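You operate a simulated robot arm through the tools that you are given. There is no shell and no other tool.

You run a simulated robot arm. Do the job below in one go: nothing can be reset, and whatever is moved stays where it is left.

## Task
Put the sprocket on the fittings bench away on the high shelf of the green table. Fetch the small box that says "ties" from the low shelf of the green table and set it on the brown card sheet. Put one of the balls of wire from the steel tray in the open carton. Pull the yellow cabinet door open. Do these in any order.

Only the result counts: the job must be done as asked and must still hold three seconds after the hand-in. Knocking over, shifting, dropping, spilling or breaking anything else fails it. Flat cloth is picked up by pressing the open fingertips on it (5 to 10 N) and closing them slowly along it; thin cloth reads only 2 to 8 mm in the jaws.

## Robot
A 7-joint arm with a two-finger parallel gripper on a trunk, on a base that moves. Base frame: it is fixed to the floor where the robot stands at the start and does not move with it; the origin is under the middle of the robot, x ahead of it, y to its left, z up. Units: m, degrees, N and s.
With the tool pointing down near the work surface it reaches from about 0.26 to 0.72 m from the robot's upright axis, wherever it stands. Its first joint turns from -166.0 to 166.0 degrees. Places, roughly: ball of wire (6x6x5 cm) [-3.1, 1, 0.8]; card sheet (23x17x1 cm) [-3.4, 1.1, 0.4]; high shelf of the green table (130x15 cm) [-3.7, 0.94, 1.12]; open carton (25x19x10 cm) [-6.3, 0.5, 0.9]; small box [-3.25, 1, 0.5]; sprocket (7x7x3 cm) [-1.8, -1.9, 0.9]; yellow cabinet door [1.5, 1.1, 0.3]. Payload 1.57 kg.
Tool frame: the origin (TCP) lies between the finger pads and is the grasp point; the fingertips stand 0.03 m ahead of it; z points along the fingers, y is the line along which they close. Largest opening 0.08 m; finger width 0.017, thickness 0.012; the body of the gripper, 0.04 by 0.082 m, starts 0.08 m behind the TCP.
Orientation is that of the tool frame in the base frame, as a unit quaternion [x, y, z, w]. With the fingers straight down and closing along the base's y, the tool's x points along the base's -x, its y along +y and its z along -z.

## Interface
- The arm moves only by the tool play_rows. Its argument "targets" is a list of rows, each a list of 7 numbers: the gripper command, from -1 (fully open) to 1 (shut), values between in proportion, then the shift along the tool's x, y, z in m, then the turn, a rotation vector about the tool's x, y, z in rad. In form: [[hand, tx, ty, tz, rx, ry, rz], ...]. A call has 1 to 20 rows; each row is the pose to reach, as a shift and turn from the pose commanded when the call began, along the tool's axes at that moment. Each row takes 0.2 s and may step no farther than 0.05 m and 8.6 degrees from the row before; otherwise, or with a gripper value out of range, the whole call is refused. A pose out of reach is approached as far as the arm can. The call stops where the force on the tool passes 40 N (or 10 N more than at its start, if that is more) or the arm is blocked; 0.2 s more then pass. The fingers move at their own pace (about 0.072 m/s each) and stop on an object; they squeeze with about 38 N. The grip force told is the motor's: it shows also when the fingers shut on nothing. Time passes only in rows, and 0.2 s behind the last, so rows that repeat a pose let the fingers close. The reply holds the time, the measured pose of the TCP, the force on the tool along the base axes, the opening and the grip force, in the units named above and with some noise, with the torque about the TCP (base axes, N m) and any sound that the robot's microphone picked up.
- Cameras (640 x 400 px; columns grow to the right, rows downward): "scene" is now at [-0.0034, 0.1163, 1.4017]; the picture's right is [-0.27, -0.96, 0.00], its down [-0.50, 0.14, -0.86] and it looks along [0.82, -0.23, -0.52] (base axes); focal length 295 px, centre (320, 200). "wrist" rides on the gripper at [0.072, -0.007, -0.122] in the tool frame; the picture's right is [0.09, 1.00, 0.00], its down [-0.84, 0.08, -0.54] and it looks along [-0.54, 0.05, 0.84] (tool axes); focal length 238 px, centre (320, 200). There is no depth. A picture from a camera that has moved, and an enlarged one, comes with that camera's place and axes in the base frame and with its lens.
- get_image(camera): a new picture of that camera. No time passes.
- lift_body(by): slides the trunk up (or, below 0, down) by that many m; the arm and the scene camera ride with it, the base frame stays. It gives what a move gives, with no picture.
- roll_base(legs): drives the robot by 1 to 6 legs, each [ahead, left, turn to the left] in m, m and degrees, along the robot's own axes; the way and the turn of a leg run together, so that a leg with both is an arc; at most 1.5 m and 180 degrees a leg. The arm and the cameras ride along, it lands a little off, and it stops where it bumps. It gives what a move gives.
- turn_head(pan, tilt): turns the head with the scene camera to pan (to the left, within 86 degrees either way) and tilt (down, from -29 to 69), counted from straight ahead of the robot. It gives what a move gives.
- zoom(camera, box): a new picture of the part [left, top, right, bottom] of that camera's present view, enlarged. No time passes.
- close_job(): hands the job in; it is judged then, once.

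Places have to be worked out from the pictures, the camera data and where the tool is seen. Open the gripper and draw the arm clear of the work before you hand the job in, unless the task says otherwise.

The tools are called after ">>>" as name(argument=value, ...) on one line, values as JSON. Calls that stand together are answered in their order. play_rows: Moves the arm, as the interface text tells. Its arguments: {"type":"object","properties":{"targets":{"type":"array","items":{"type":"array","items":{"type":"number"}}}},"required":["targets"]} The other tools are called the same way: lift_body (by) moves the trunk up or down; roll_base (legs) drives the base; turn_head (pan, tilt) turns the head that bears the scene camera; get_image (camera) takes a picture; zoom (camera, box) takes an enlarged picture of a part of a camera's view; close_job () hands the job in.

At the start:

```text
t: 0.0
tool_pos: [0.3879, -0.1371, 1.0928]
ee_rot: [0.0, 1.0, 0.0, 0.0]
ft_force: [0.1, -0.1, -0.8]
moment: [0.01, -0.01, 0.01]
grip_width: 0.0801
finger_force: 0.1
trunk travel left (down, up): [-0.05, 0.065]
robot x, y, heading: [-0.0003, 0.0004, 0.1]
head pan, tilt (commanded): [-15.4, 31.2]
```

scene: 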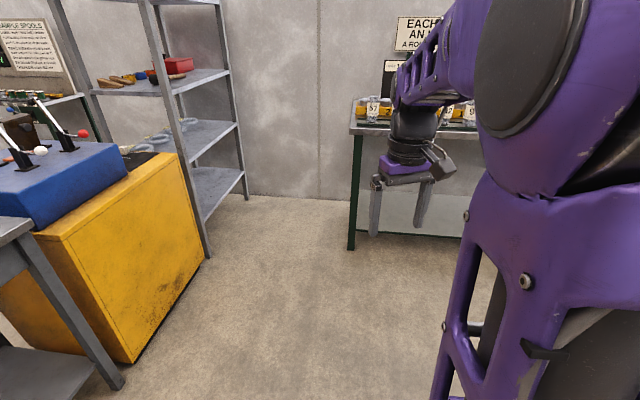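
wrist: 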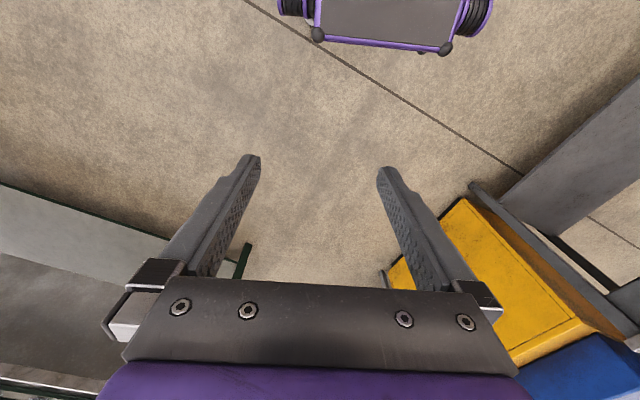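

I start with a survey of the room; the first picture shows the yellow cabinet to the left ahead. I turn the head left to see the cabinet and its surroundings.

>>> turn_head(pan=40, tilt=30)

>>> get_image(camera="scene")

>>> turn_head(pan=86, tilt=20)

>>> get_image(camera="scene")

>>> turn_head(pan=-86, tilt=20)

>>> get_image(camera="scene")

```text
t: 1.2
tool_pos: [0.3889, -0.1379, 1.0901]
ee_rot: [0.0, 1.0, 0.002, -0.003]
ft_force: [-0.2, 0.6, 0.3]
moment: [-0.02, 0.01, 0.0]
grip_width: 0.0801
finger_force: 0.0
trunk travel left (down, up): [-0.05, 0.065]
robot x, y, heading: [0.0045, -0.0022, -0.0]
head pan, tilt (commanded): [40.0, 30.0]
```

```text
taken
camera scene: at [-0.0018, 0.1598, 1.4037], right [0.22, -0.98, 0.0], down [-0.49, -0.11, -0.87], along [0.85, 0.19, -0.5], focal length 295 px, centre (320, 200)
```

scene: 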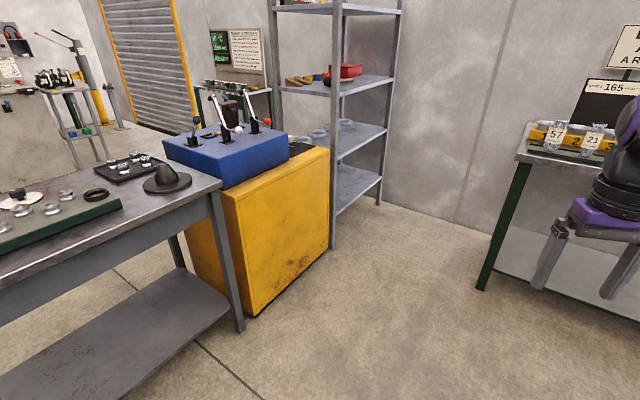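

```text
t: 2.4
tool_pos: [0.389, -0.1384, 1.0911]
ee_rot: [0.0, 1.0, 0.0, -0.002]
ft_force: [-0.2, 0.3, 0.3]
moment: [0.01, 0.01, 0.05]
grip_width: 0.0799
finger_force: 0.1
trunk travel left (down, up): [-0.05, 0.065]
robot x, y, heading: [-0.002, 0.0009, -0.1]
head pan, tilt (commanded): [85.9, 20.0]
```

```text
taken
camera scene: at [-0.0002, 0.1631, 1.4164], right [0.25, -0.97, 0.0], down [-0.36, -0.09, -0.93], along [0.9, 0.23, -0.37], focal length 295 px, centre (320, 200)
```

scene: 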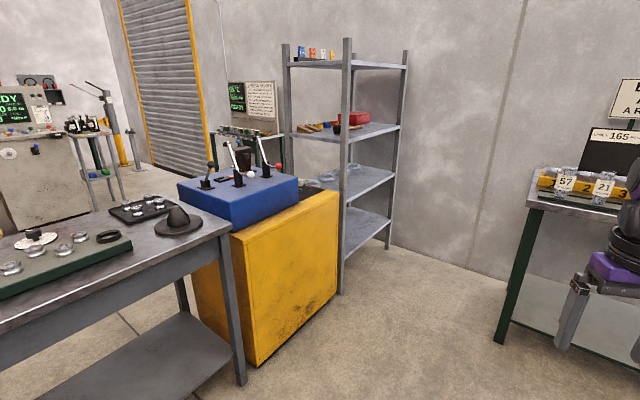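

```text
t: 5.0
tool_pos: [0.3887, -0.138, 1.094]
ee_rot: [0.0, 1.0, 0.0, 0.001]
ft_force: [-0.2, -0.7, -1.1]
moment: [0.01, 0.01, 0.02]
grip_width: 0.0799
finger_force: 0.0
trunk travel left (down, up): [-0.05, 0.065]
robot x, y, heading: [0.0047, 0.0012, 0.2]
head pan, tilt (commanded): [-85.9, 20.0]
```

```text
taken
camera scene: at [-0.0835, 0.0473, 1.4196], right [-1.0, -0.07, 0.0], down [-0.02, 0.34, -0.94], along [0.07, -0.94, -0.34], focal length 295 px, centre (320, 200)
```

scene: 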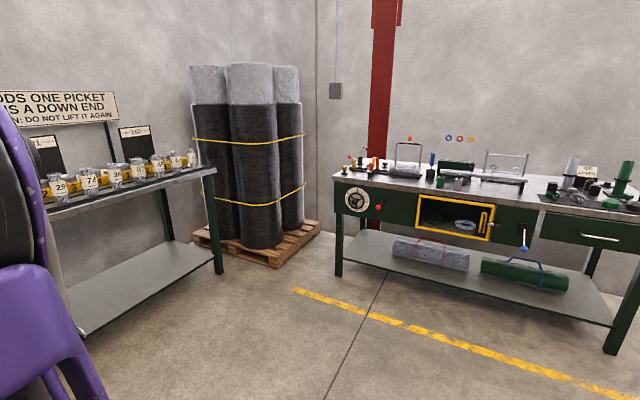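

The left pan seems to have stopped short of what was commanded (along only about 14 degrees left). I check the head again and zoom on the cabinet.

>>> turn_head(pan=60, tilt=30)

>>> get_image(camera="scene")

>>> zoom(camera="scene", box=[150, 80, 400, 340])

```text
t: 7.3
tool_pos: [0.3882, -0.1375, 1.0907]
ee_rot: [0.0, 1.0, 0.001, -0.004]
ft_force: [0.5, 0.0, 1.2]
moment: [0.02, 0.0, -0.03]
grip_width: 0.0801
finger_force: 0.0
trunk travel left (down, up): [-0.05, 0.065]
robot x, y, heading: [0.0009, -0.0009, 0.2]
head pan, tilt (commanded): [60.0, 30.0]
```

```text
taken
camera scene: at [-0.0011, 0.162, 1.4087], right [0.24, -0.97, 0.0], down [-0.44, -0.11, -0.89], along [0.87, 0.21, -0.45], focal length 295 px, centre (320, 200)
```

scene: 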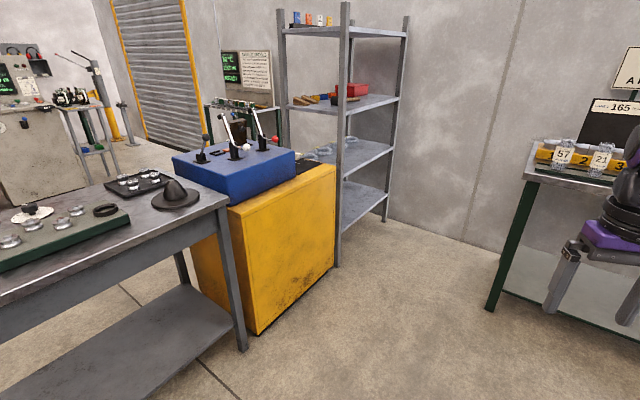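

```text
1.54 times, centred on (275, 210) of scene
camera zoom: at [-0.0011, 0.162, 1.4087], right [0.24, -0.97, 0.0], down [-0.44, -0.11, -0.89], along [0.87, 0.21, -0.45], focal length 454 px, centre (389, 185)
```

zoom: 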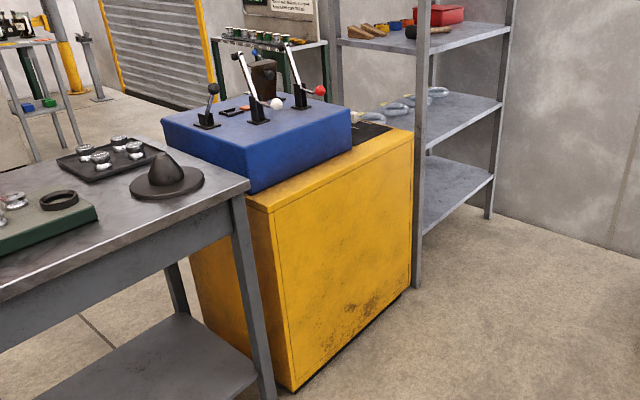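

The head pans left only to about 14 degrees, so I turn the base to see the rest of the room. Nothing stands within about 0.9 m of the robot, so turning on the spot is safe.

>>> roll_base(legs=[[0, 0, 60]])

>>> turn_head(pan=0, tilt=25)

>>> get_image(camera="scene")

>>> roll_base(legs=[[0, 0, 60]])

>>> get_image(camera="scene")

>>> roll_base(legs=[[0, 0, 60]])

>>> get_image(camera="scene")

```text
t: 10.4
tool_pos: [0.3101, 0.2708, 1.0899]
ee_rot: [-0.505, 0.863, -0.001, -0.004]
ft_force: [1.0, 0.1, 0.5]
moment: [0.01, 0.0, -0.01]
grip_width: 0.0799
finger_force: 0.1
trunk travel left (down, up): [-0.05, 0.065]
robot x, y, heading: [-0.0007, 0.0004, 60.4]
head pan, tilt (commanded): [60.0, 30.0]
```

```text
t: 11.7
tool_pos: [0.3096, 0.2707, 1.0891]
ee_rot: [-0.506, 0.863, 0.0, -0.004]
ft_force: [-0.6, 0.5, 0.7]
moment: [-0.04, 0.02, 0.0]
grip_width: 0.0804
finger_force: 0.1
trunk travel left (down, up): [-0.05, 0.065]
robot x, y, heading: [0.0022, 0.004, 60.6]
head pan, tilt (commanded): [0.0, 25.0]
```

```text
taken
camera scene: at [-0.1211, 0.0707, 1.4115], right [0.87, -0.49, 0.0], down [-0.21, -0.37, -0.91], along [0.44, 0.79, -0.42], focal length 295 px, centre (320, 200)
```

scene: 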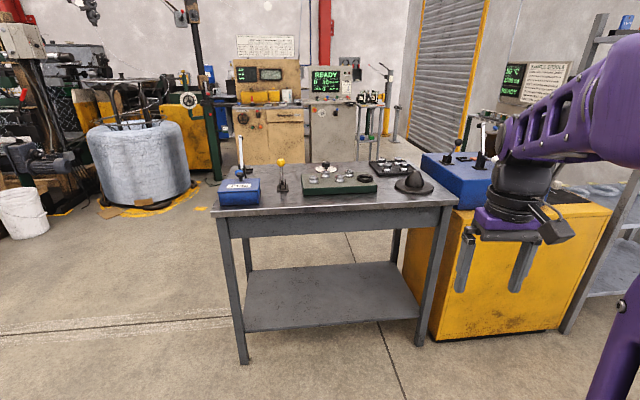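

```text
t: 14.8
tool_pos: [-0.0645, 0.4072, 1.089]
ee_rot: [0.86, -0.511, 0.003, 0.003]
ft_force: [-0.4, -0.2, -0.3]
moment: [0.0, 0.0, 0.01]
grip_width: 0.0803
finger_force: 0.2
trunk travel left (down, up): [-0.05, 0.065]
robot x, y, heading: [0.0021, 0.0013, 118.3]
head pan, tilt (commanded): [0.0, 25.0]
```

```text
taken
camera scene: at [-0.1242, -0.0647, 1.4115], right [0.88, 0.48, 0.0], down [0.2, -0.37, -0.91], along [-0.43, 0.8, -0.42], focal length 295 px, centre (320, 200)
```

scene: 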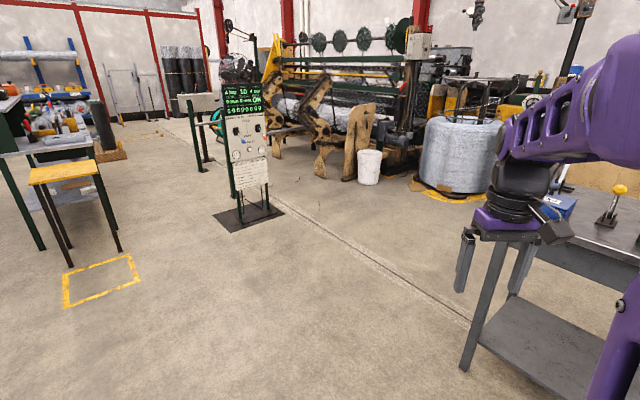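

```text
t: 17.8
tool_pos: [-0.3813, 0.1613, 1.0884]
ee_rot: [1.0, -0.028, 0.003, 0.001]
ft_force: [-0.5, 0.0, 0.5]
moment: [-0.02, -0.02, 0.01]
grip_width: 0.0796
finger_force: 0.0
trunk travel left (down, up): [-0.05, 0.065]
robot x, y, heading: [0.002, 0.0027, 176.8]
head pan, tilt (commanded): [0.0, 25.0]
```

```text
taken
camera scene: at [-0.0103, -0.1394, 1.4115], right [0.06, 1.0, 0.0], down [0.42, -0.02, -0.91], along [-0.9, 0.05, -0.42], focal length 295 px, centre (320, 200)
```

scene: 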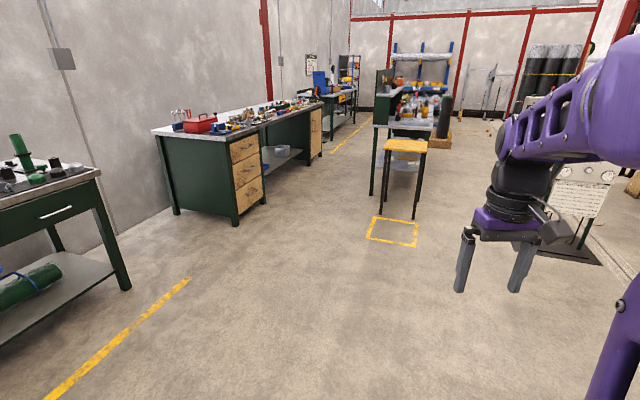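

The room layout is clear: cabinet near (1.3, 0.7), fittings bench at left rear, green table near x = -3.4. I go for the cabinet first, turning back toward it for a closer look.

>>> roll_base(legs=[[0, 0, -120]])

>>> turn_head(pan=-25, tilt=30)

>>> get_image(camera="scene")

>>> zoom(camera="scene", box=[160, 60, 420, 320])

>>> get_image(camera="wrist")

```text
t: 23.3
tool_pos: [0.3276, 0.2498, 1.0899]
ee_rot: [-0.476, 0.879, -0.001, -0.004]
ft_force: [-0.5, 0.1, -0.3]
moment: [-0.01, -0.04, -0.01]
grip_width: 0.08
finger_force: 0.1
trunk travel left (down, up): [-0.05, 0.065]
robot x, y, heading: [0.0013, 0.0033, 57.2]
head pan, tilt (commanded): [0.0, 25.0]
```

```text
t: 24.2
tool_pos: [0.3284, 0.2501, 1.0897]
ee_rot: [-0.476, 0.879, 0.0, -0.004]
ft_force: [0.5, 0.6, 0.0]
moment: [0.01, 0.01, 0.0]
grip_width: 0.0799
finger_force: 0.1
trunk travel left (down, up): [-0.05, 0.065]
robot x, y, heading: [0.0016, -0.0006, 56.8]
head pan, tilt (commanded): [-25.0, 30.0]
```

```text
taken
camera scene: at [-0.0898, 0.0491, 1.4036], right [0.53, -0.85, 0.0], down [-0.42, -0.26, -0.87], along [0.73, 0.46, -0.5], focal length 295 px, centre (320, 200)
```

scene: 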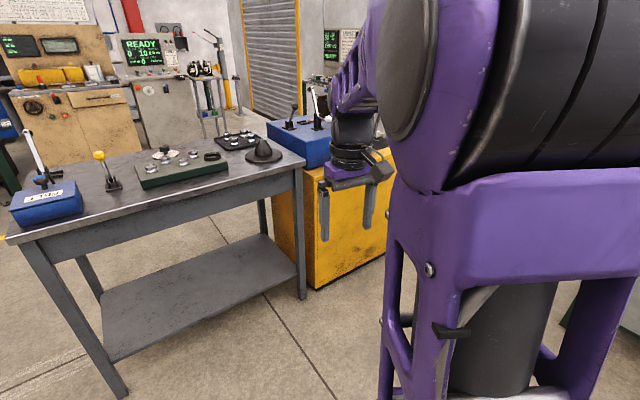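

```text
1.54 times, centred on (290, 190) of scene
camera zoom: at [-0.0898, 0.0491, 1.4036], right [0.53, -0.85, 0.0], down [-0.42, -0.26, -0.87], along [0.73, 0.46, -0.5], focal length 454 px, centre (366, 215)
```

zoom: 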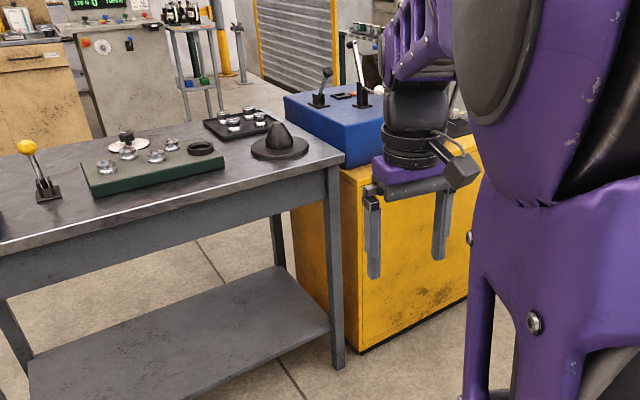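

```text
taken
camera wrist: at [0.2956, 0.186, 1.2119], right [-0.88, 0.47, 0.0], down [0.39, 0.75, 0.54], along [0.25, 0.47, -0.84], focal length 238 px, centre (320, 200)
```

wrist: 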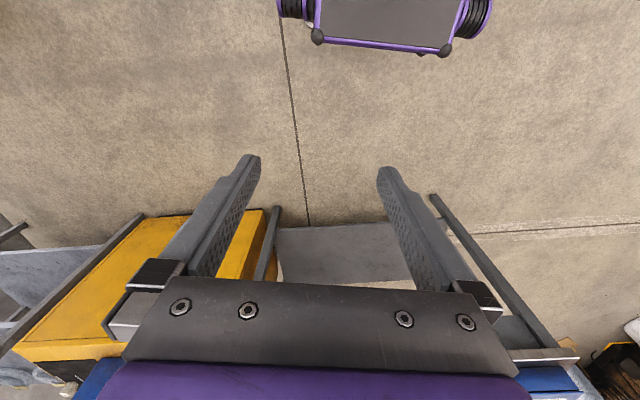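

The arm hides part of the door. I drive sideways to a spot facing the yellow door squarely (about (0.8, -0.35)) to look for the handle.

>>> roll_base(legs=[[0.14, -0.86, 0]])

>>> turn_head(pan=13, tilt=35)

>>> get_image(camera="scene")

```text
t: 32.8
tool_pos: [1.1192, -0.0827, 1.0899]
ee_rot: [-0.486, 0.874, -0.001, -0.003]
ft_force: [-1.1, 0.0, 0.3]
moment: [0.01, 0.03, 0.01]
grip_width: 0.0798
finger_force: 0.0
trunk travel left (down, up): [-0.05, 0.065]
robot x, y, heading: [0.7976, -0.342, 58.0]
head pan, tilt (commanded): [-25.0, 30.0]
```

```text
t: 33.9
tool_pos: [1.1189, -0.0831, 1.088]
ee_rot: [-0.485, 0.874, 0.0, -0.004]
ft_force: [0.4, 0.2, -0.1]
moment: [-0.01, -0.01, 0.01]
grip_width: 0.08
finger_force: 0.0
trunk travel left (down, up): [-0.05, 0.065]
robot x, y, heading: [0.7951, -0.3373, 58.3]
head pan, tilt (commanded): [13.0, 35.0]
```

```text
taken
camera scene: at [0.6621, -0.2602, 1.3965], right [0.93, -0.36, 0.0], down [-0.21, -0.53, -0.82], along [0.3, 0.77, -0.57], focal length 295 px, centre (320, 200)
```

scene: 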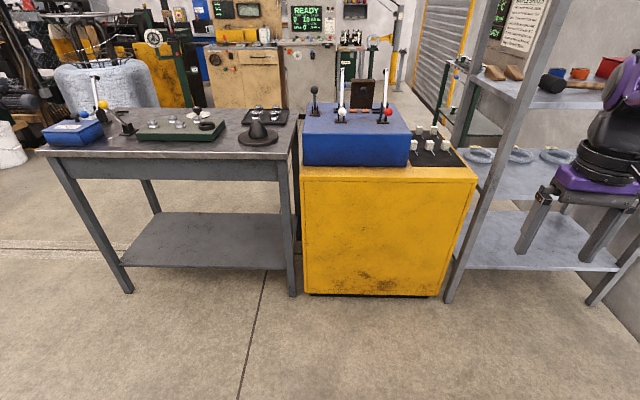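

This front panel is plain and has no seam to pull; its centre is near (1.33, 0.63), so the listed door place (1.5, 1.1) fits the far side of the cabinet. I drive around the left end of the bench to look at the back side, stopping to check on the way.

>>> roll_base(legs=[[0.12, 0.985, 0], [0.12, 0.985, 0], [1.29, 0.39, 0]])

>>> turn_head(pan=-60, tilt=30)

>>> get_image(camera="scene")

```text
t: 59.2
tool_pos: [-0.1513, 2.4124, 1.0897]
ee_rot: [-0.495, 0.869, 0.0, -0.003]
ft_force: [-0.4, -0.7, -0.1]
moment: [0.01, 0.01, 0.02]
grip_width: 0.0798
finger_force: 0.1
trunk travel left (down, up): [-0.05, 0.065]
robot x, y, heading: [-0.4669, 2.1497, 59.4]
head pan, tilt (commanded): [13.0, 35.0]
```

```text
t: 60.6
tool_pos: [-0.1518, 2.413, 1.089]
ee_rot: [-0.496, 0.869, -0.001, -0.003]
ft_force: [-0.2, 0.3, 0.6]
moment: [-0.02, -0.03, -0.03]
grip_width: 0.0797
finger_force: 0.1
trunk travel left (down, up): [-0.05, 0.065]
robot x, y, heading: [-0.466, 2.1474, 59.7]
head pan, tilt (commanded): [-60.0, 30.0]
```

```text
taken
camera scene: at [-0.544, 2.1419, 1.4035], right [-0.01, -1.0, 0.0], down [-0.5, 0.0, -0.87], along [0.87, -0.01, -0.5], focal length 295 px, centre (320, 200)
```

scene: 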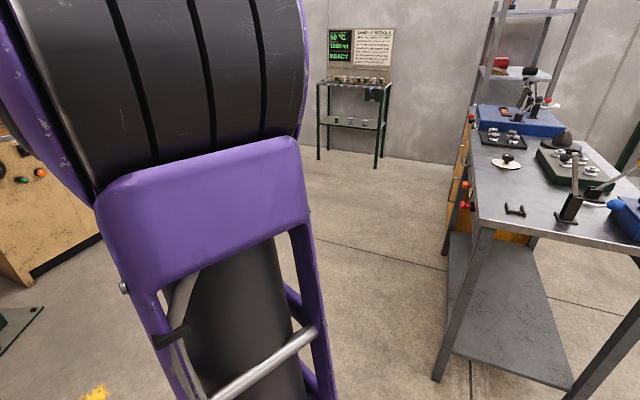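

The far side of the cabinet carries knobs/handles in red/orange. I turn right and drive to a spot facing that side.

>>> roll_base(legs=[[0, 0, -120], [0.6, 1.2, 0]])

>>> turn_head(pan=0, tilt=35)

>>> get_image(camera="scene")

```text
t: 77.5
tool_pos: [0.9446, 1.8164, 1.0902]
ee_rot: [0.502, 0.865, 0.003, -0.002]
ft_force: [-0.2, -0.1, -0.9]
moment: [0.0, -0.03, 0.0]
grip_width: 0.0802
finger_force: 0.2
trunk travel left (down, up): [-0.05, 0.065]
robot x, y, heading: [0.8739, 2.2184, -60.5]
head pan, tilt (commanded): [-60.0, 30.0]
```

```text
t: 78.8
tool_pos: [0.9453, 1.8175, 1.0897]
ee_rot: [0.502, 0.865, 0.003, -0.003]
ft_force: [0.1, -0.7, 0.3]
moment: [-0.01, 0.01, 0.01]
grip_width: 0.0799
finger_force: 0.2
trunk travel left (down, up): [-0.05, 0.065]
robot x, y, heading: [0.8738, 2.2226, -60.5]
head pan, tilt (commanded): [0.0, 35.0]
```

```text
taken
camera scene: at [0.9935, 2.2939, 1.3958], right [-0.87, -0.5, 0.0], down [-0.28, 0.5, -0.82], along [0.41, -0.71, -0.57], focal length 295 px, centre (320, 200)
```

scene: 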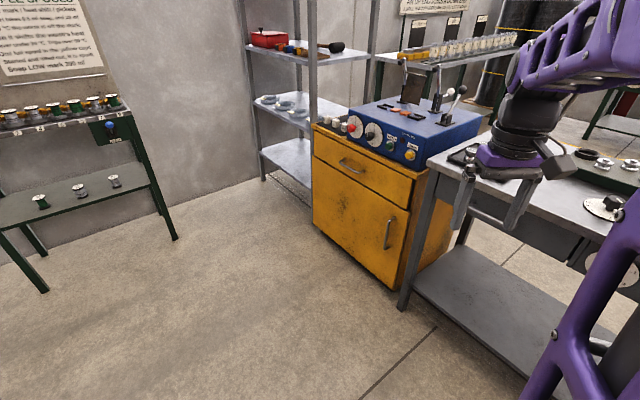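

Now the door is visible: a drawer above and a door below with a vertical handle at its right edge, hinged on the left. I zoom in.

>>> zoom(camera="scene", box=[290, 110, 450, 300])

```text
2.11 times, centred on (370, 205) of scene
camera zoom: at [0.9935, 2.2939, 1.3958], right [-0.87, -0.5, 0.0], down [-0.28, 0.5, -0.82], along [0.41, -0.71, -0.57], focal length 621 px, centre (215, 190)
```

zoom: 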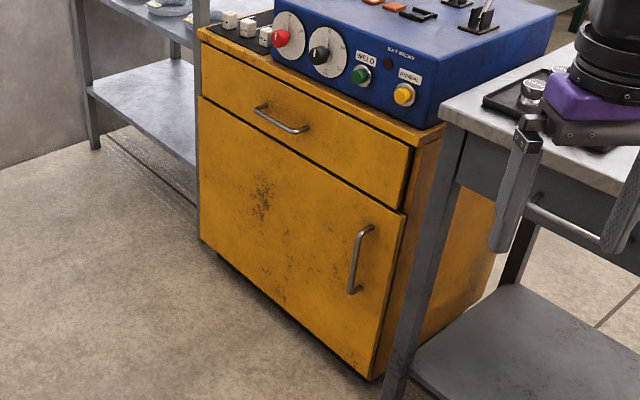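

The handle bar is vertical at about (1.246, 1.176), z 0.34–0.54, with the hinge edge near (1.85, 0.90). In this clear spot I swing the tool from pointing down to pointing level ahead, bringing it in front of the robot.

>>> play_rows(targets=[[-1, -0.0167, 0.0114, 0.0167, 0, -0.1309, 0], [-1, -0.0333, 0.0228, 0.0333, 0, -0.2618, 0], [-1, -0.05, 0.0343, 0.05, 0, -0.3927, 0], [-1, -0.0667, 0.0457, 0.0667, 0, -0.5236, 0], [-1, -0.0833, 0.0571, 0.0833, 0, -0.6545, 0], [-1, -0.1, 0.0685, 0.1, 0, -0.7854, 0], [-1, -0.1167, 0.08, 0.1167, 0, -0.9163, 0], [-1, -0.1333, 0.0913, 0.1333, 0, -1.0472, 0], [-1, -0.15, 0.1028, 0.15, 0, -1.1781, 0], [-1, -0.1667, 0.1142, 0.1667, 0, -1.309, 0], [-1, -0.1833, 0.1256, 0.1833, 0, -1.4399, 0], [-1, -0.2, 0.137, 0.2, 0, -1.5708, 0]])

>>> get_image(camera="scene")

>>> get_image(camera="wrist")

```text
t: 81.4
tool_pos: [1.1163, 1.7371, 0.9327]
ee_rot: [0.413, 0.71, -0.286, 0.493]
ft_force: [0.2, 0.3, 0.0]
moment: [-0.01, -0.01, 0.02]
grip_width: 0.0797
finger_force: 0.1
out of reach, approached as far as the arm can: row 6, 7, 10, 11, 12
trunk travel left (down, up): [-0.05, 0.065]
robot x, y, heading: [0.876, 2.2216, -60.4]
head pan, tilt (commanded): [0.0, 35.0]
```

```text
taken
camera scene: at [0.9936, 2.294, 1.3958], right [-0.87, -0.5, 0.0], down [-0.28, 0.5, -0.82], along [0.41, -0.71, -0.57], focal length 295 px, centre (320, 200)
```

scene: 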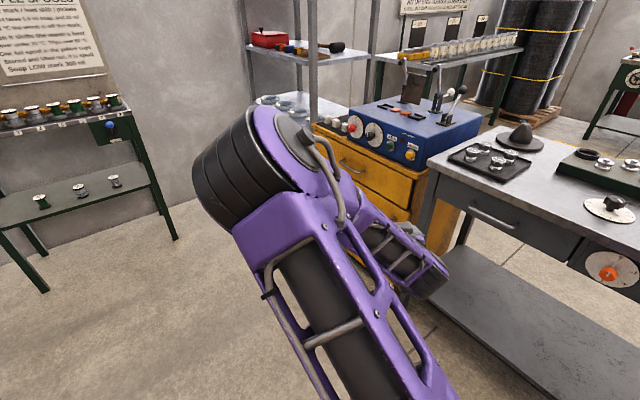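

```text
taken
camera wrist: at [1.0418, 1.8545, 0.9075], right [0.85, 0.52, -0.09], down [-0.04, 0.23, 0.97], along [0.53, -0.82, 0.21], focal length 238 px, centre (320, 200)
```

wrist: 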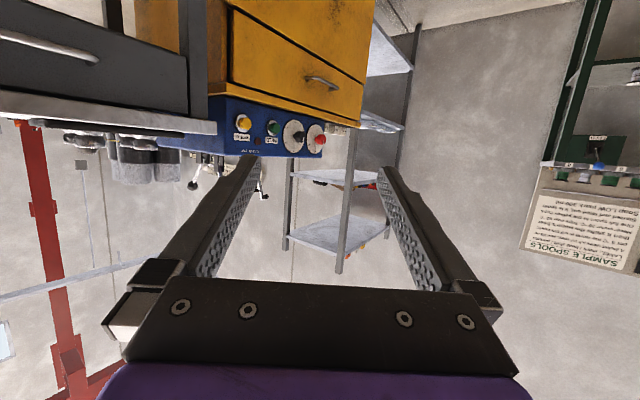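

The level tool is at the edge of the arm's reach (it reached 20 degrees below level), which is fine: a 45-degree downward pitch suits the handle better. I lower the hand to about z 0.5 with a 45-degree pitch before driving up.

>>> play_rows(targets=[[-1, 0.043, 0, 0.0075, 0, 0.0436, 0], [-1, 0.086, 0, 0.015, 0, 0.0872, 0], [-1, 0.129, 0, 0.0225, 0, 0.1308, 0], [-1, 0.172, 0, 0.03, 0, 0.1744, 0], [-1, 0.215, 0, 0.0375, 0, 0.218, 0], [-1, 0.258, 0, 0.045, 0, 0.2616, 0], [-1, 0.301, 0, 0.0525, 0, 0.3052, 0], [-1, 0.344, 0, 0.06, 0, 0.3488, 0], [-1, 0.387, 0, 0.0675, 0, 0.3924, 0], [-1, 0.43, 0, 0.075, 0, 0.436, 0]])

>>> get_image(camera="scene")

```text
t: 83.6
tool_pos: [1.1398, 1.7626, 0.5659]
ee_rot: [0.479, 0.813, -0.18, 0.279]
ft_force: [-0.4, 0.3, 0.5]
moment: [0.0, 0.02, 0.01]
grip_width: 0.0801
finger_force: 0.1
out of reach, approached as far as the arm can: row 1, 2, 3, 4, 5, 6, 7, 8, 9, 10
trunk travel left (down, up): [-0.05, 0.065]
robot x, y, heading: [0.8753, 2.2219, -60.4]
head pan, tilt (commanded): [0.0, 35.0]
```

```text
taken
camera scene: at [0.9935, 2.294, 1.3958], right [-0.87, -0.5, 0.0], down [-0.28, 0.5, -0.82], along [0.41, -0.71, -0.57], focal length 295 px, centre (320, 200)
```

scene: 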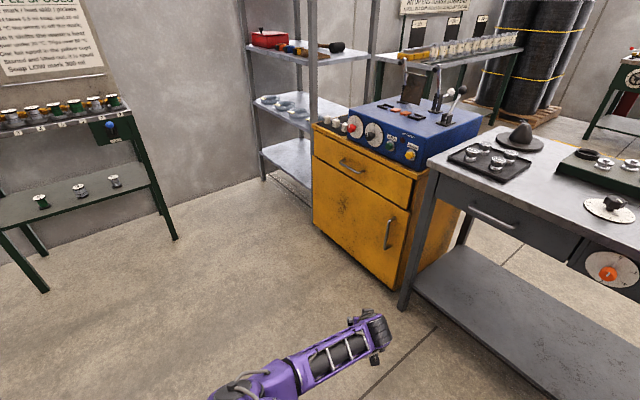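

The hand is now at z 0.57 pitched 51 degrees down. I drive to a stand in front of the door, about 0.17 m short of the handle with the tool.

>>> roll_base(legs=[[0.655, 0.353, 0], [0, 0, -51.3]])

>>> get_image(camera="scene")

>>> get_image(camera="wrist")

```text
t: 90.0
tool_pos: [1.3249, 1.3209, 0.5667]
ee_rot: [0.778, 0.532, -0.282, 0.177]
ft_force: [0.4, 0.4, -0.3]
moment: [-0.04, -0.01, -0.01]
grip_width: 0.0798
finger_force: 0.0
trunk travel left (down, up): [-0.05, 0.065]
robot x, y, heading: [1.5091, 1.8206, -110.4]
head pan, tilt (commanded): [0.0, 35.0]
```

```text
taken
camera scene: at [1.6406, 1.7737, 1.3958], right [-0.94, 0.35, 0.0], down [0.2, 0.54, -0.82], along [-0.29, -0.77, -0.57], focal length 295 px, centre (320, 200)
```

scene: 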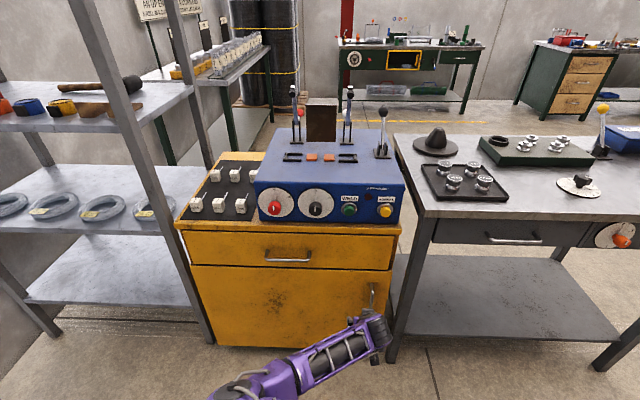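

```text
taken
camera wrist: at [1.3705, 1.4459, 0.6165], right [0.95, -0.3, -0.08], down [-0.02, -0.33, 0.94], along [-0.31, -0.89, -0.32], focal length 238 px, centre (320, 200)
```

wrist: 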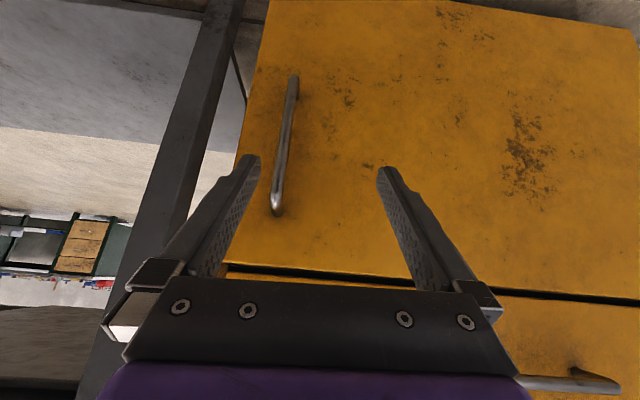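

The wrist view shows the handle bar at about (1.217, 1.186), z 0.33–0.53, offset some 5 cm to the right of the hand. I lower the hand by 0.12 m first, then shift sideways.

>>> play_rows(targets=[[-1, 0.0184, -0.012, 0.0227, 0, 0, 0], [-1, 0.0367, -0.025, 0.0455, 0, 0, 0], [-1, 0.055, -0.037, 0.0682, 0, 0, 0], [-1, 0.0734, -0.05, 0.0909, 0, 0, 0]])

>>> get_image(camera="wrist")

```text
t: 91.0
tool_pos: [1.2651, 1.3082, 0.4687]
ee_rot: [0.786, 0.536, -0.262, 0.162]
ft_force: [0.3, -0.6, 0.2]
moment: [0.01, 0.01, 0.03]
grip_width: 0.0801
finger_force: 0.0
out of reach, approached as far as the arm can: row 1, 2, 3, 4
trunk travel left (down, up): [-0.05, 0.065]
robot x, y, heading: [1.5068, 1.8185, -110.3]
head pan, tilt (commanded): [0.0, 35.0]
```

```text
taken
camera wrist: at [1.3097, 1.4297, 0.5256], right [0.95, -0.3, -0.08], down [-0.04, -0.37, 0.93], along [-0.31, -0.88, -0.37], focal length 238 px, centre (320, 200)
```

wrist: 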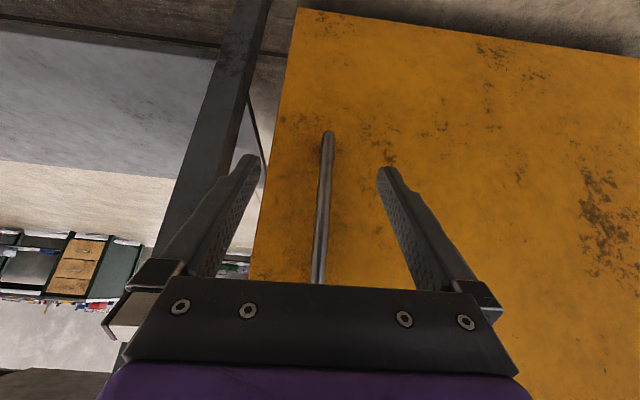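

The bar is now centred between the fingers, with about 0.13 m still to go forward. I drive the base ahead 0.09 m and look again.

>>> roll_base(legs=[[0.09, 0, 0]])

>>> get_image(camera="wrist")

>>> get_image(camera="scene")

```text
t: 92.1
tool_pos: [1.2353, 1.2268, 0.4696]
ee_rot: [0.786, 0.536, -0.262, 0.162]
ft_force: [-0.2, -0.3, 1.1]
moment: [-0.01, 0.01, -0.01]
grip_width: 0.08
finger_force: 0.0
trunk travel left (down, up): [-0.05, 0.065]
robot x, y, heading: [1.479, 1.7381, -110.5]
head pan, tilt (commanded): [0.0, 35.0]
```

```text
taken
camera wrist: at [1.2794, 1.3482, 0.5258], right [0.95, -0.3, -0.08], down [-0.04, -0.37, 0.93], along [-0.31, -0.88, -0.37], focal length 238 px, centre (320, 200)
```

wrist: 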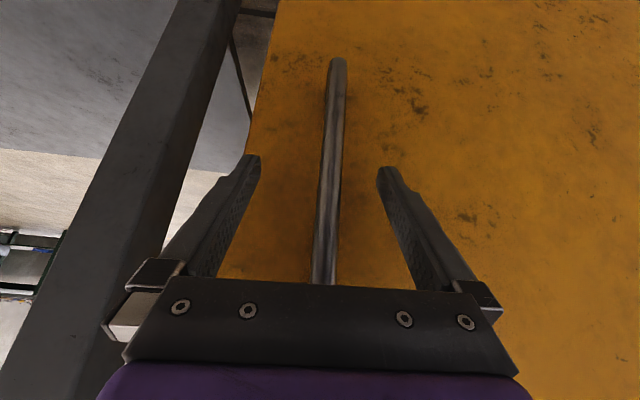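

```text
taken
camera scene: at [1.6102, 1.6923, 1.3958], right [-0.94, 0.35, 0.0], down [0.2, 0.54, -0.82], along [-0.29, -0.77, -0.57], focal length 295 px, centre (320, 200)
```

scene: 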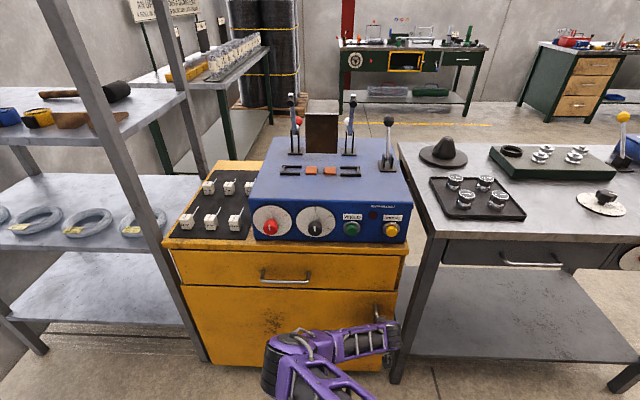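

Triangulating between the wrist views puts the bar at roughly (1.238, 1.21), about 2 cm ahead of the TCP and 5 mm to its left. I nudge the base forward a last bit.

>>> roll_base(legs=[[0.025, 0.005, 0]])

>>> zoom(camera="wrist", box=[160, 20, 480, 300])

```text
t: 93.1
tool_pos: [1.2289, 1.2127, 0.4621]
ee_rot: [0.791, 0.534, -0.257, 0.153]
ft_force: [-0.1, 0.4, -0.5]
moment: [0.04, 0.01, 0.0]
grip_width: 0.0799
finger_force: 0.0
trunk travel left (down, up): [-0.05, 0.065]
robot x, y, heading: [1.4735, 1.718, -110.5]
head pan, tilt (commanded): [0.0, 35.0]
stopped in leg 1: the force on the tool passed its limit at 87 N (the readings are from after the stop); the commanded pose is now the measured one
```

```text
1.43 times, centred on (320, 160) of wrist
camera zoom: at [1.2747, 1.3333, 0.5223], right [0.95, -0.31, -0.09], down [-0.05, -0.39, 0.92], along [-0.32, -0.87, -0.38], focal length 340 px, centre (320, 257)
```

zoom: 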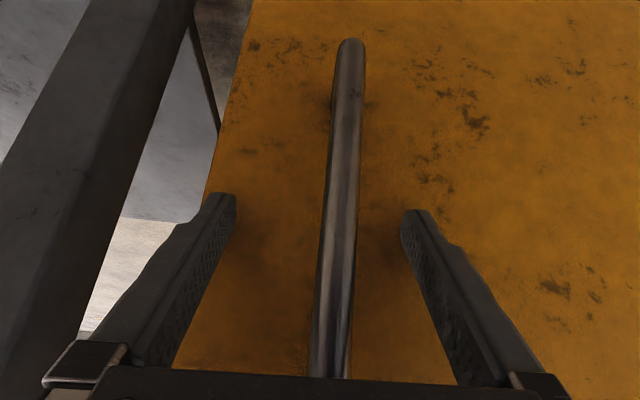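

The fingertips touched the door, so the TCP is at the bar depth. I back off 8 mm and close the fingers on the bar.

>>> play_rows(targets=[[-1, 0.0065, 0, -0.0047, 0, 0, 0], [0, 0.0065, 0, -0.0047, 0, 0, 0], [1, 0.0065, 0, -0.0047, 0, 0, 0], [1, 0.0065, 0, -0.0047, 0, 0, 0], [1, 0.0065, 0, -0.0047, 0, 0, 0], [1, 0.0065, 0, -0.0047, 0, 0, 0]])

>>> get_image(camera="wrist")

```text
t: 94.5
tool_pos: [1.2369, 1.2176, 0.4627]
ee_rot: [0.789, 0.536, -0.255, 0.157]
ft_force: [34.0, -3.9, 0.5]
moment: [0.1, -0.58, -0.25]
grip_width: 0.0141
finger_force: 31.0
trunk travel left (down, up): [-0.05, 0.065]
robot x, y, heading: [1.4766, 1.7116, -110.4]
head pan, tilt (commanded): [0.0, 35.0]
```

```text
taken
camera wrist: at [1.2816, 1.3388, 0.5222], right [0.95, -0.3, -0.08], down [-0.05, -0.39, 0.92], along [-0.31, -0.87, -0.38], focal length 238 px, centre (320, 200)
```

wrist: 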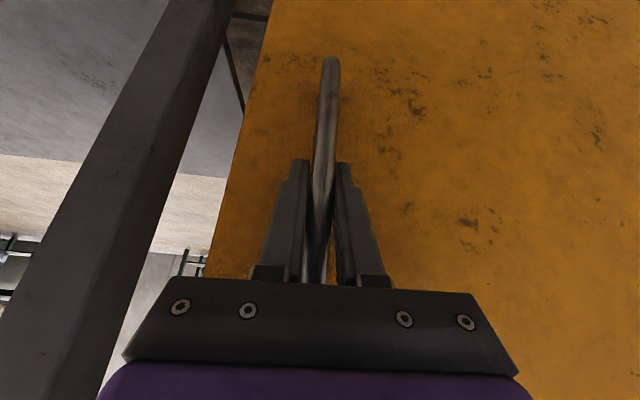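

The bar is gripped (14 mm). There is a 34 N sideways load, so I ease the hand sideways 6 mm to relieve it.

>>> play_rows(targets=[[1, 0, 0.003, 0, 0, 0, 0], [1, 0, 0.006, 0, 0, 0, 0], [1, 0, 0.006, 0, 0, 0, 0]])

```text
t: 95.3
tool_pos: [1.2375, 1.2172, 0.4638]
ee_rot: [0.791, 0.535, -0.256, 0.153]
ft_force: [26.6, 4.7, 7.9]
moment: [-0.29, -0.66, -0.12]
grip_width: 0.0148
finger_force: 30.8
trunk travel left (down, up): [-0.05, 0.065]
robot x, y, heading: [1.4716, 1.7109, -110.5]
head pan, tilt (commanded): [0.0, 35.0]
```

>>> play_rows(targets=[[1, 0, 0.005, 0, 0, 0, 0], [1, 0, 0.01, 0, 0, 0, 0], [1, 0, 0.01, 0, 0, 0, 0]])

```text
t: 96.1
tool_pos: [1.2371, 1.2206, 0.4626]
ee_rot: [0.794, 0.53, -0.259, 0.145]
ft_force: [-31.2, 15.4, -0.9]
moment: [-1.43, -0.82, 0.16]
grip_width: 0.0153
finger_force: 30.9
trunk travel left (down, up): [-0.05, 0.065]
robot x, y, heading: [1.4752, 1.7126, -110.6]
head pan, tilt (commanded): [0.0, 35.0]
```

>>> play_rows(targets=[[1, 0, -0.003, 0, 0, 0, 0], [1, 0, -0.005, 0, 0, 0, 0], [1, 0, -0.005, 0, 0, 0, 0]])

```text
t: 96.9
tool_pos: [1.2384, 1.2215, 0.4633]
ee_rot: [0.793, 0.533, -0.258, 0.147]
ft_force: [-33.7, 15.5, -2.2]
moment: [-0.87, -1.05, 0.25]
grip_width: 0.0149
finger_force: 31.1
trunk travel left (down, up): [-0.05, 0.065]
robot x, y, heading: [1.4747, 1.7158, -110.5]
head pan, tilt (commanded): [0.0, 35.0]
```

Grip is firm with moderate side load. I pull the door by rotating the whole robot about the hinge (estimated near (1.86, 0.93)), starting with a small 6-degree arc.

>>> roll_base(legs=[[-0.0666, 0.063, -6]])

>>> get_image(camera="wrist")

>>> get_image(camera="scene")

```text
t: 98.2
tool_pos: [1.2728, 1.2828, 0.4624]
ee_rot: [0.818, 0.492, -0.265, 0.134]
ft_force: [-31.3, 20.1, -0.9]
moment: [-0.44, -1.27, 0.28]
grip_width: 0.0148
finger_force: 30.9
trunk travel left (down, up): [-0.05, 0.065]
robot x, y, heading: [1.5569, 1.7515, -116.1]
head pan, tilt (commanded): [0.0, 35.0]
```

```text
taken
camera wrist: at [1.332, 1.3971, 0.523], right [0.91, -0.41, -0.09], down [-0.08, -0.39, 0.92], along [-0.41, -0.82, -0.39], focal length 238 px, centre (320, 200)
```

wrist: 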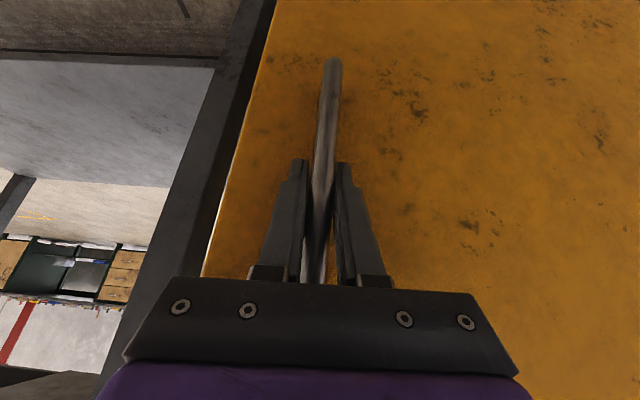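

```text
taken
camera scene: at [1.6831, 1.691, 1.3959], right [-0.9, 0.44, 0.0], down [0.25, 0.51, -0.82], along [-0.36, -0.74, -0.57], focal length 295 px, centre (320, 200)
```

scene: 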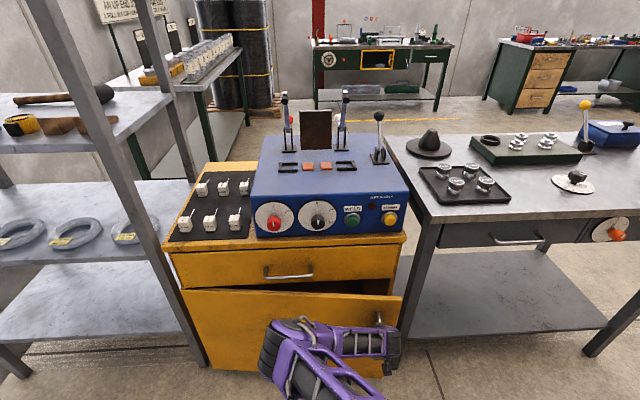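

The door swings open with the robot's arc. I continue along the same arc by two more 8-degree legs.

>>> roll_base(legs=[[-0.0903, 0.085, -8], [-0.0903, 0.085, -8]])

>>> get_image(camera="scene")

```text
t: 100.7
tool_pos: [1.4003, 1.4308, 0.4626]
ee_rot: [0.878, 0.375, -0.279, 0.103]
ft_force: [25.8, -31.0, 4.2]
moment: [0.17, -0.83, -0.3]
grip_width: 0.0147
finger_force: 30.1
trunk travel left (down, up): [-0.05, 0.065]
robot x, y, heading: [1.7982, 1.8061, -132.6]
head pan, tilt (commanded): [0.0, 35.0]
```

```text
taken
camera scene: at [1.9058, 1.7131, 1.3957], right [-0.74, 0.67, 0.0], down [0.39, 0.42, -0.82], along [-0.55, -0.6, -0.57], focal length 295 px, centre (320, 200)
```

scene: 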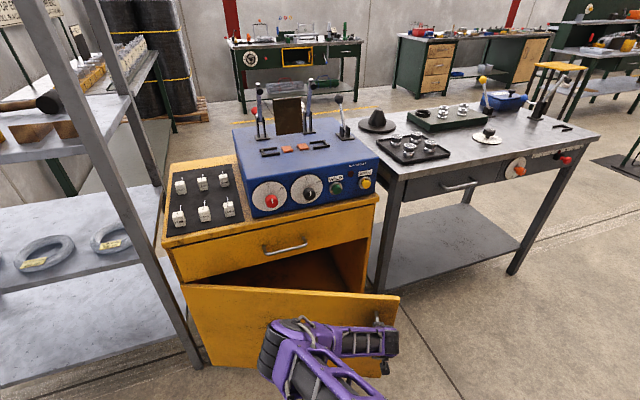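

The door is about 23 degrees open; the hinge works out at (1.836, 0.926). I continue with corrected arcs.

>>> roll_base(legs=[[-0.087, 0.091, -8], [-0.087, 0.087, -8]])

>>> get_image(camera="scene")

```text
t: 103.4
tool_pos: [1.5579, 1.529, 0.4647]
ee_rot: [0.922, 0.246, -0.291, 0.06]
ft_force: [-12.1, 26.6, -2.2]
moment: [-1.0, -0.74, 0.21]
grip_width: 0.0147
finger_force: 30.9
trunk travel left (down, up): [-0.05, 0.065]
robot x, y, heading: [2.0475, 1.7785, -148.3]
head pan, tilt (commanded): [0.0, 35.0]
```

```text
taken
camera scene: at [2.1221, 1.659, 1.3959], right [-0.52, 0.85, 0.0], down [0.49, 0.3, -0.82], along [-0.7, -0.43, -0.57], focal length 295 px, centre (320, 200)
```

scene: 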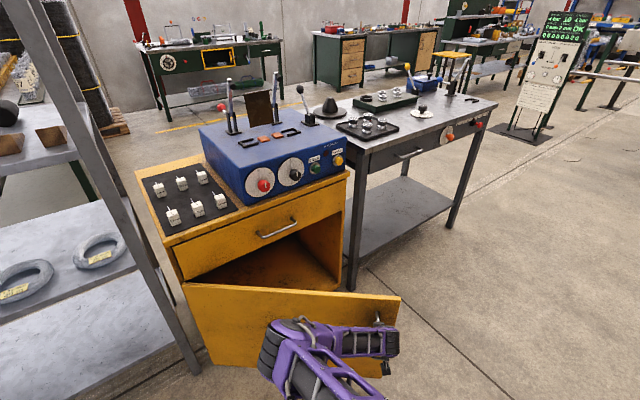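

About 39 degrees open. One more 8-degree arc still keeps the base clear of the spool table; then I will use the arm.

>>> roll_base(legs=[[-0.0858, 0.0836, -8]])

>>> turn_head(pan=10, tilt=45)

>>> get_image(camera="scene")

```text
t: 105.1
tool_pos: [1.645, 1.5603, 0.4633]
ee_rot: [0.937, 0.182, -0.295, 0.048]
ft_force: [1.4, 0.4, 2.4]
moment: [-0.65, -0.71, 0.01]
grip_width: 0.0142
finger_force: 30.4
trunk travel left (down, up): [-0.05, 0.065]
robot x, y, heading: [2.1651, 1.7439, -156.6]
head pan, tilt (commanded): [0.0, 35.0]
stopped in leg 1: the force on the tool passed its limit at 40 N (the readings are from after the stop); the commanded pose is now the measured one
```

```text
t: 105.8
tool_pos: [1.644, 1.5597, 0.4624]
ee_rot: [0.937, 0.182, -0.295, 0.048]
ft_force: [0.1, 1.2, 1.8]
moment: [-0.82, -0.37, 0.0]
grip_width: 0.0142
finger_force: 29.8
trunk travel left (down, up): [-0.05, 0.065]
robot x, y, heading: [2.1656, 1.7442, -156.8]
head pan, tilt (commanded): [10.0, 45.0]
```

```text
taken
camera scene: at [2.2334, 1.6045, 1.381], right [-0.55, 0.84, 0.0], down [0.59, 0.39, -0.71], along [-0.59, -0.39, -0.71], focal length 295 px, centre (320, 200)
```

scene: 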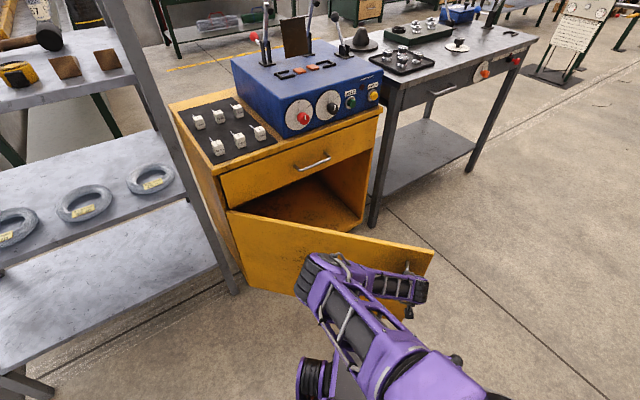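

The door is about 47 degrees open with no residual load. I now draw the handle further along the arc with the arm, letting the bar turn in the pads and pitching the tool a bit steeper as it comes in.

>>> play_rows(targets=[[1, 0.0236, 0.0031, -0.0165, 0, 0.02, 0], [1, 0.047, 0.0074, -0.0328, 0, 0.04, 0], [1, 0.0703, 0.0129, -0.0491, 0, 0.07, 0], [1, 0.0933, 0.0198, -0.0652, 0, 0.1, 0]])

>>> get_image(camera="scene")

```text
t: 106.8
tool_pos: [1.7375, 1.5782, 0.4719]
ee_rot: [0.951, 0.182, -0.249, 0.035]
ft_force: [-18.1, -0.5, -8.7]
moment: [-0.35, -2.32, 0.02]
grip_width: 0.0146
finger_force: 31.2
out of reach, approached as far as the arm can: row 1, 2, 3, 4
trunk travel left (down, up): [-0.05, 0.065]
robot x, y, heading: [2.1668, 1.7439, -157.0]
head pan, tilt (commanded): [10.0, 45.0]
stopped in row 4: the force on the tool passed its limit at 134 N (the readings are from after the stop); the commanded pose is now the measured one
```

```text
taken
camera scene: at [2.2325, 1.6045, 1.3811], right [-0.55, 0.84, 0.0], down [0.59, 0.39, -0.71], along [-0.59, -0.39, -0.71], focal length 295 px, centre (320, 200)
```

scene: 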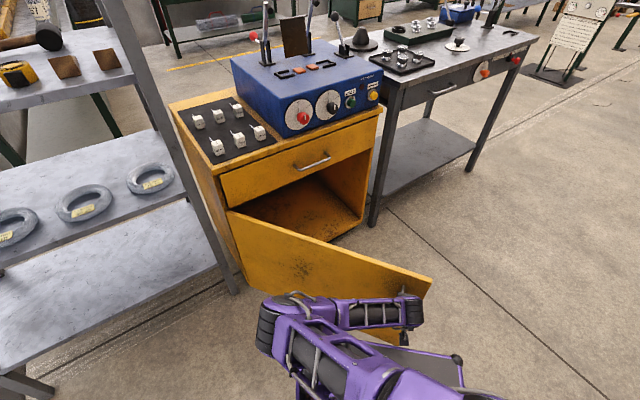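

Now about 55 degrees open; the arm hit its limit there. I pull the last bit by backing the base 0.11 m along the arc (clear of the spool table by over 0.4 m).

>>> roll_base(legs=[[-0.054, 0.02, 0], [-0.054, 0.019, 0]])

>>> get_image(camera="scene")

>>> get_image(camera="wrist")

```text
t: 108.3
tool_pos: [1.8543, 1.581, 0.4722]
ee_rot: [0.95, 0.185, -0.249, 0.035]
ft_force: [-19.4, -3.6, 5.7]
moment: [-0.74, -2.78, 1.48]
grip_width: 0.0146
finger_force: 30.7
trunk travel left (down, up): [-0.05, 0.065]
robot x, y, heading: [2.2781, 1.7448, -157.0]
head pan, tilt (commanded): [10.0, 45.0]
```

```text
taken
camera scene: at [2.3476, 1.6103, 1.3812], right [-0.55, 0.84, 0.0], down [0.59, 0.39, -0.71], along [-0.59, -0.39, -0.71], focal length 295 px, centre (320, 200)
```

scene: 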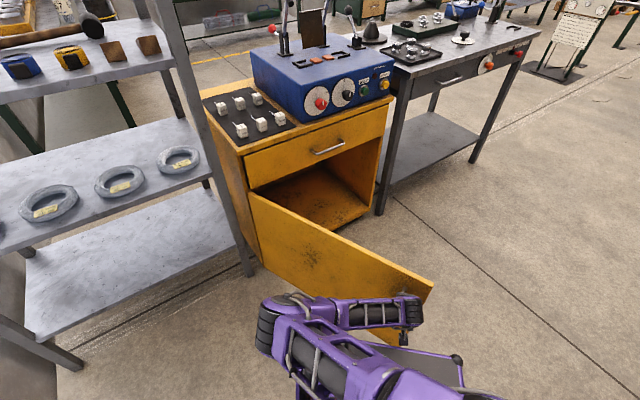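

```text
taken
camera wrist: at [1.966, 1.6303, 0.5439], right [0.44, -0.89, -0.07], down [-0.4, -0.26, 0.88], along [-0.8, -0.36, -0.47], focal length 238 px, centre (320, 200)
```

wrist: 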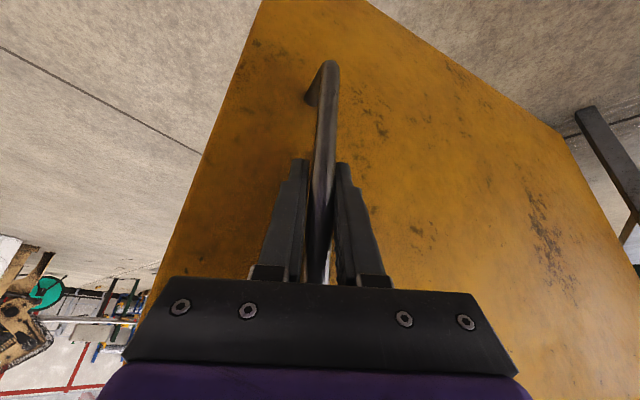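

The door is about 65 degrees open. I open the fingers and back the hand off the bar.

>>> play_rows(targets=[[0, 0, 0, 0, 0, 0, 0], [-1, 0, 0, 0, 0, 0, 0], [-1, 0, 0, 0, 0, 0, 0], [-1, 0, 0, 0, 0, 0, 0], [-1, 0, 0, -0.02, 0, 0, 0], [-1, 0, 0, -0.04, 0, 0.02, 0], [-1, 0, 0, -0.07, 0, 0.04, 0], [-1, 0, 0, -0.1, 0, 0.06, 0], [-1, 0, 0, -0.13, 0, 0.08, 0]])

>>> get_image(camera="scene")

>>> get_image(camera="wrist")

```text
t: 109.5
tool_pos: [1.8535, 1.5785, 0.486]
ee_rot: [0.948, 0.187, -0.255, 0.039]
ft_force: [0.1, -0.4, 0.3]
moment: [0.0, 0.01, 0.01]
grip_width: 0.0798
finger_force: 0.0
trunk travel left (down, up): [-0.05, 0.065]
robot x, y, heading: [2.2785, 1.7464, -156.8]
head pan, tilt (commanded): [10.0, 45.0]
stopped in row 5: the force on the tool passed its limit at 62 N (the readings are from after the stop); the commanded pose is now the measured one
```

```text
taken
camera scene: at [2.3475, 1.6102, 1.3809], right [-0.55, 0.84, 0.0], down [0.59, 0.39, -0.71], along [-0.59, -0.39, -0.71], focal length 295 px, centre (320, 200)
```

scene: 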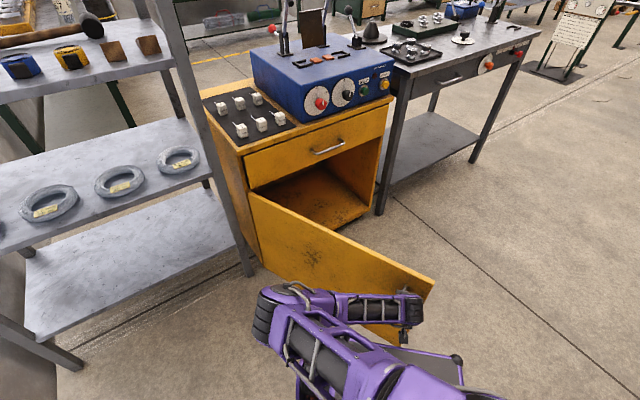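

```text
taken
camera wrist: at [1.9668, 1.628, 0.5558], right [0.44, -0.89, -0.07], down [-0.39, -0.26, 0.89], along [-0.81, -0.37, -0.46], focal length 238 px, centre (320, 200)
```

wrist: 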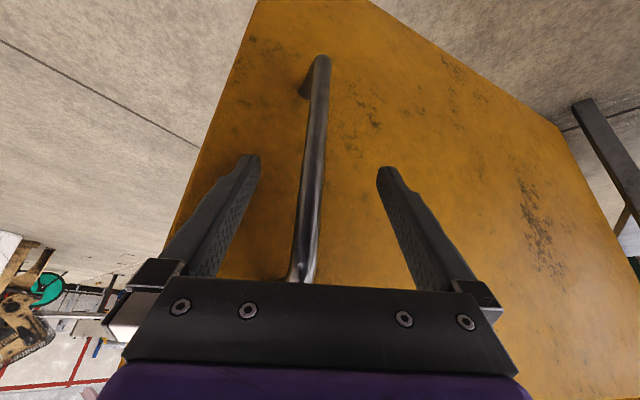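

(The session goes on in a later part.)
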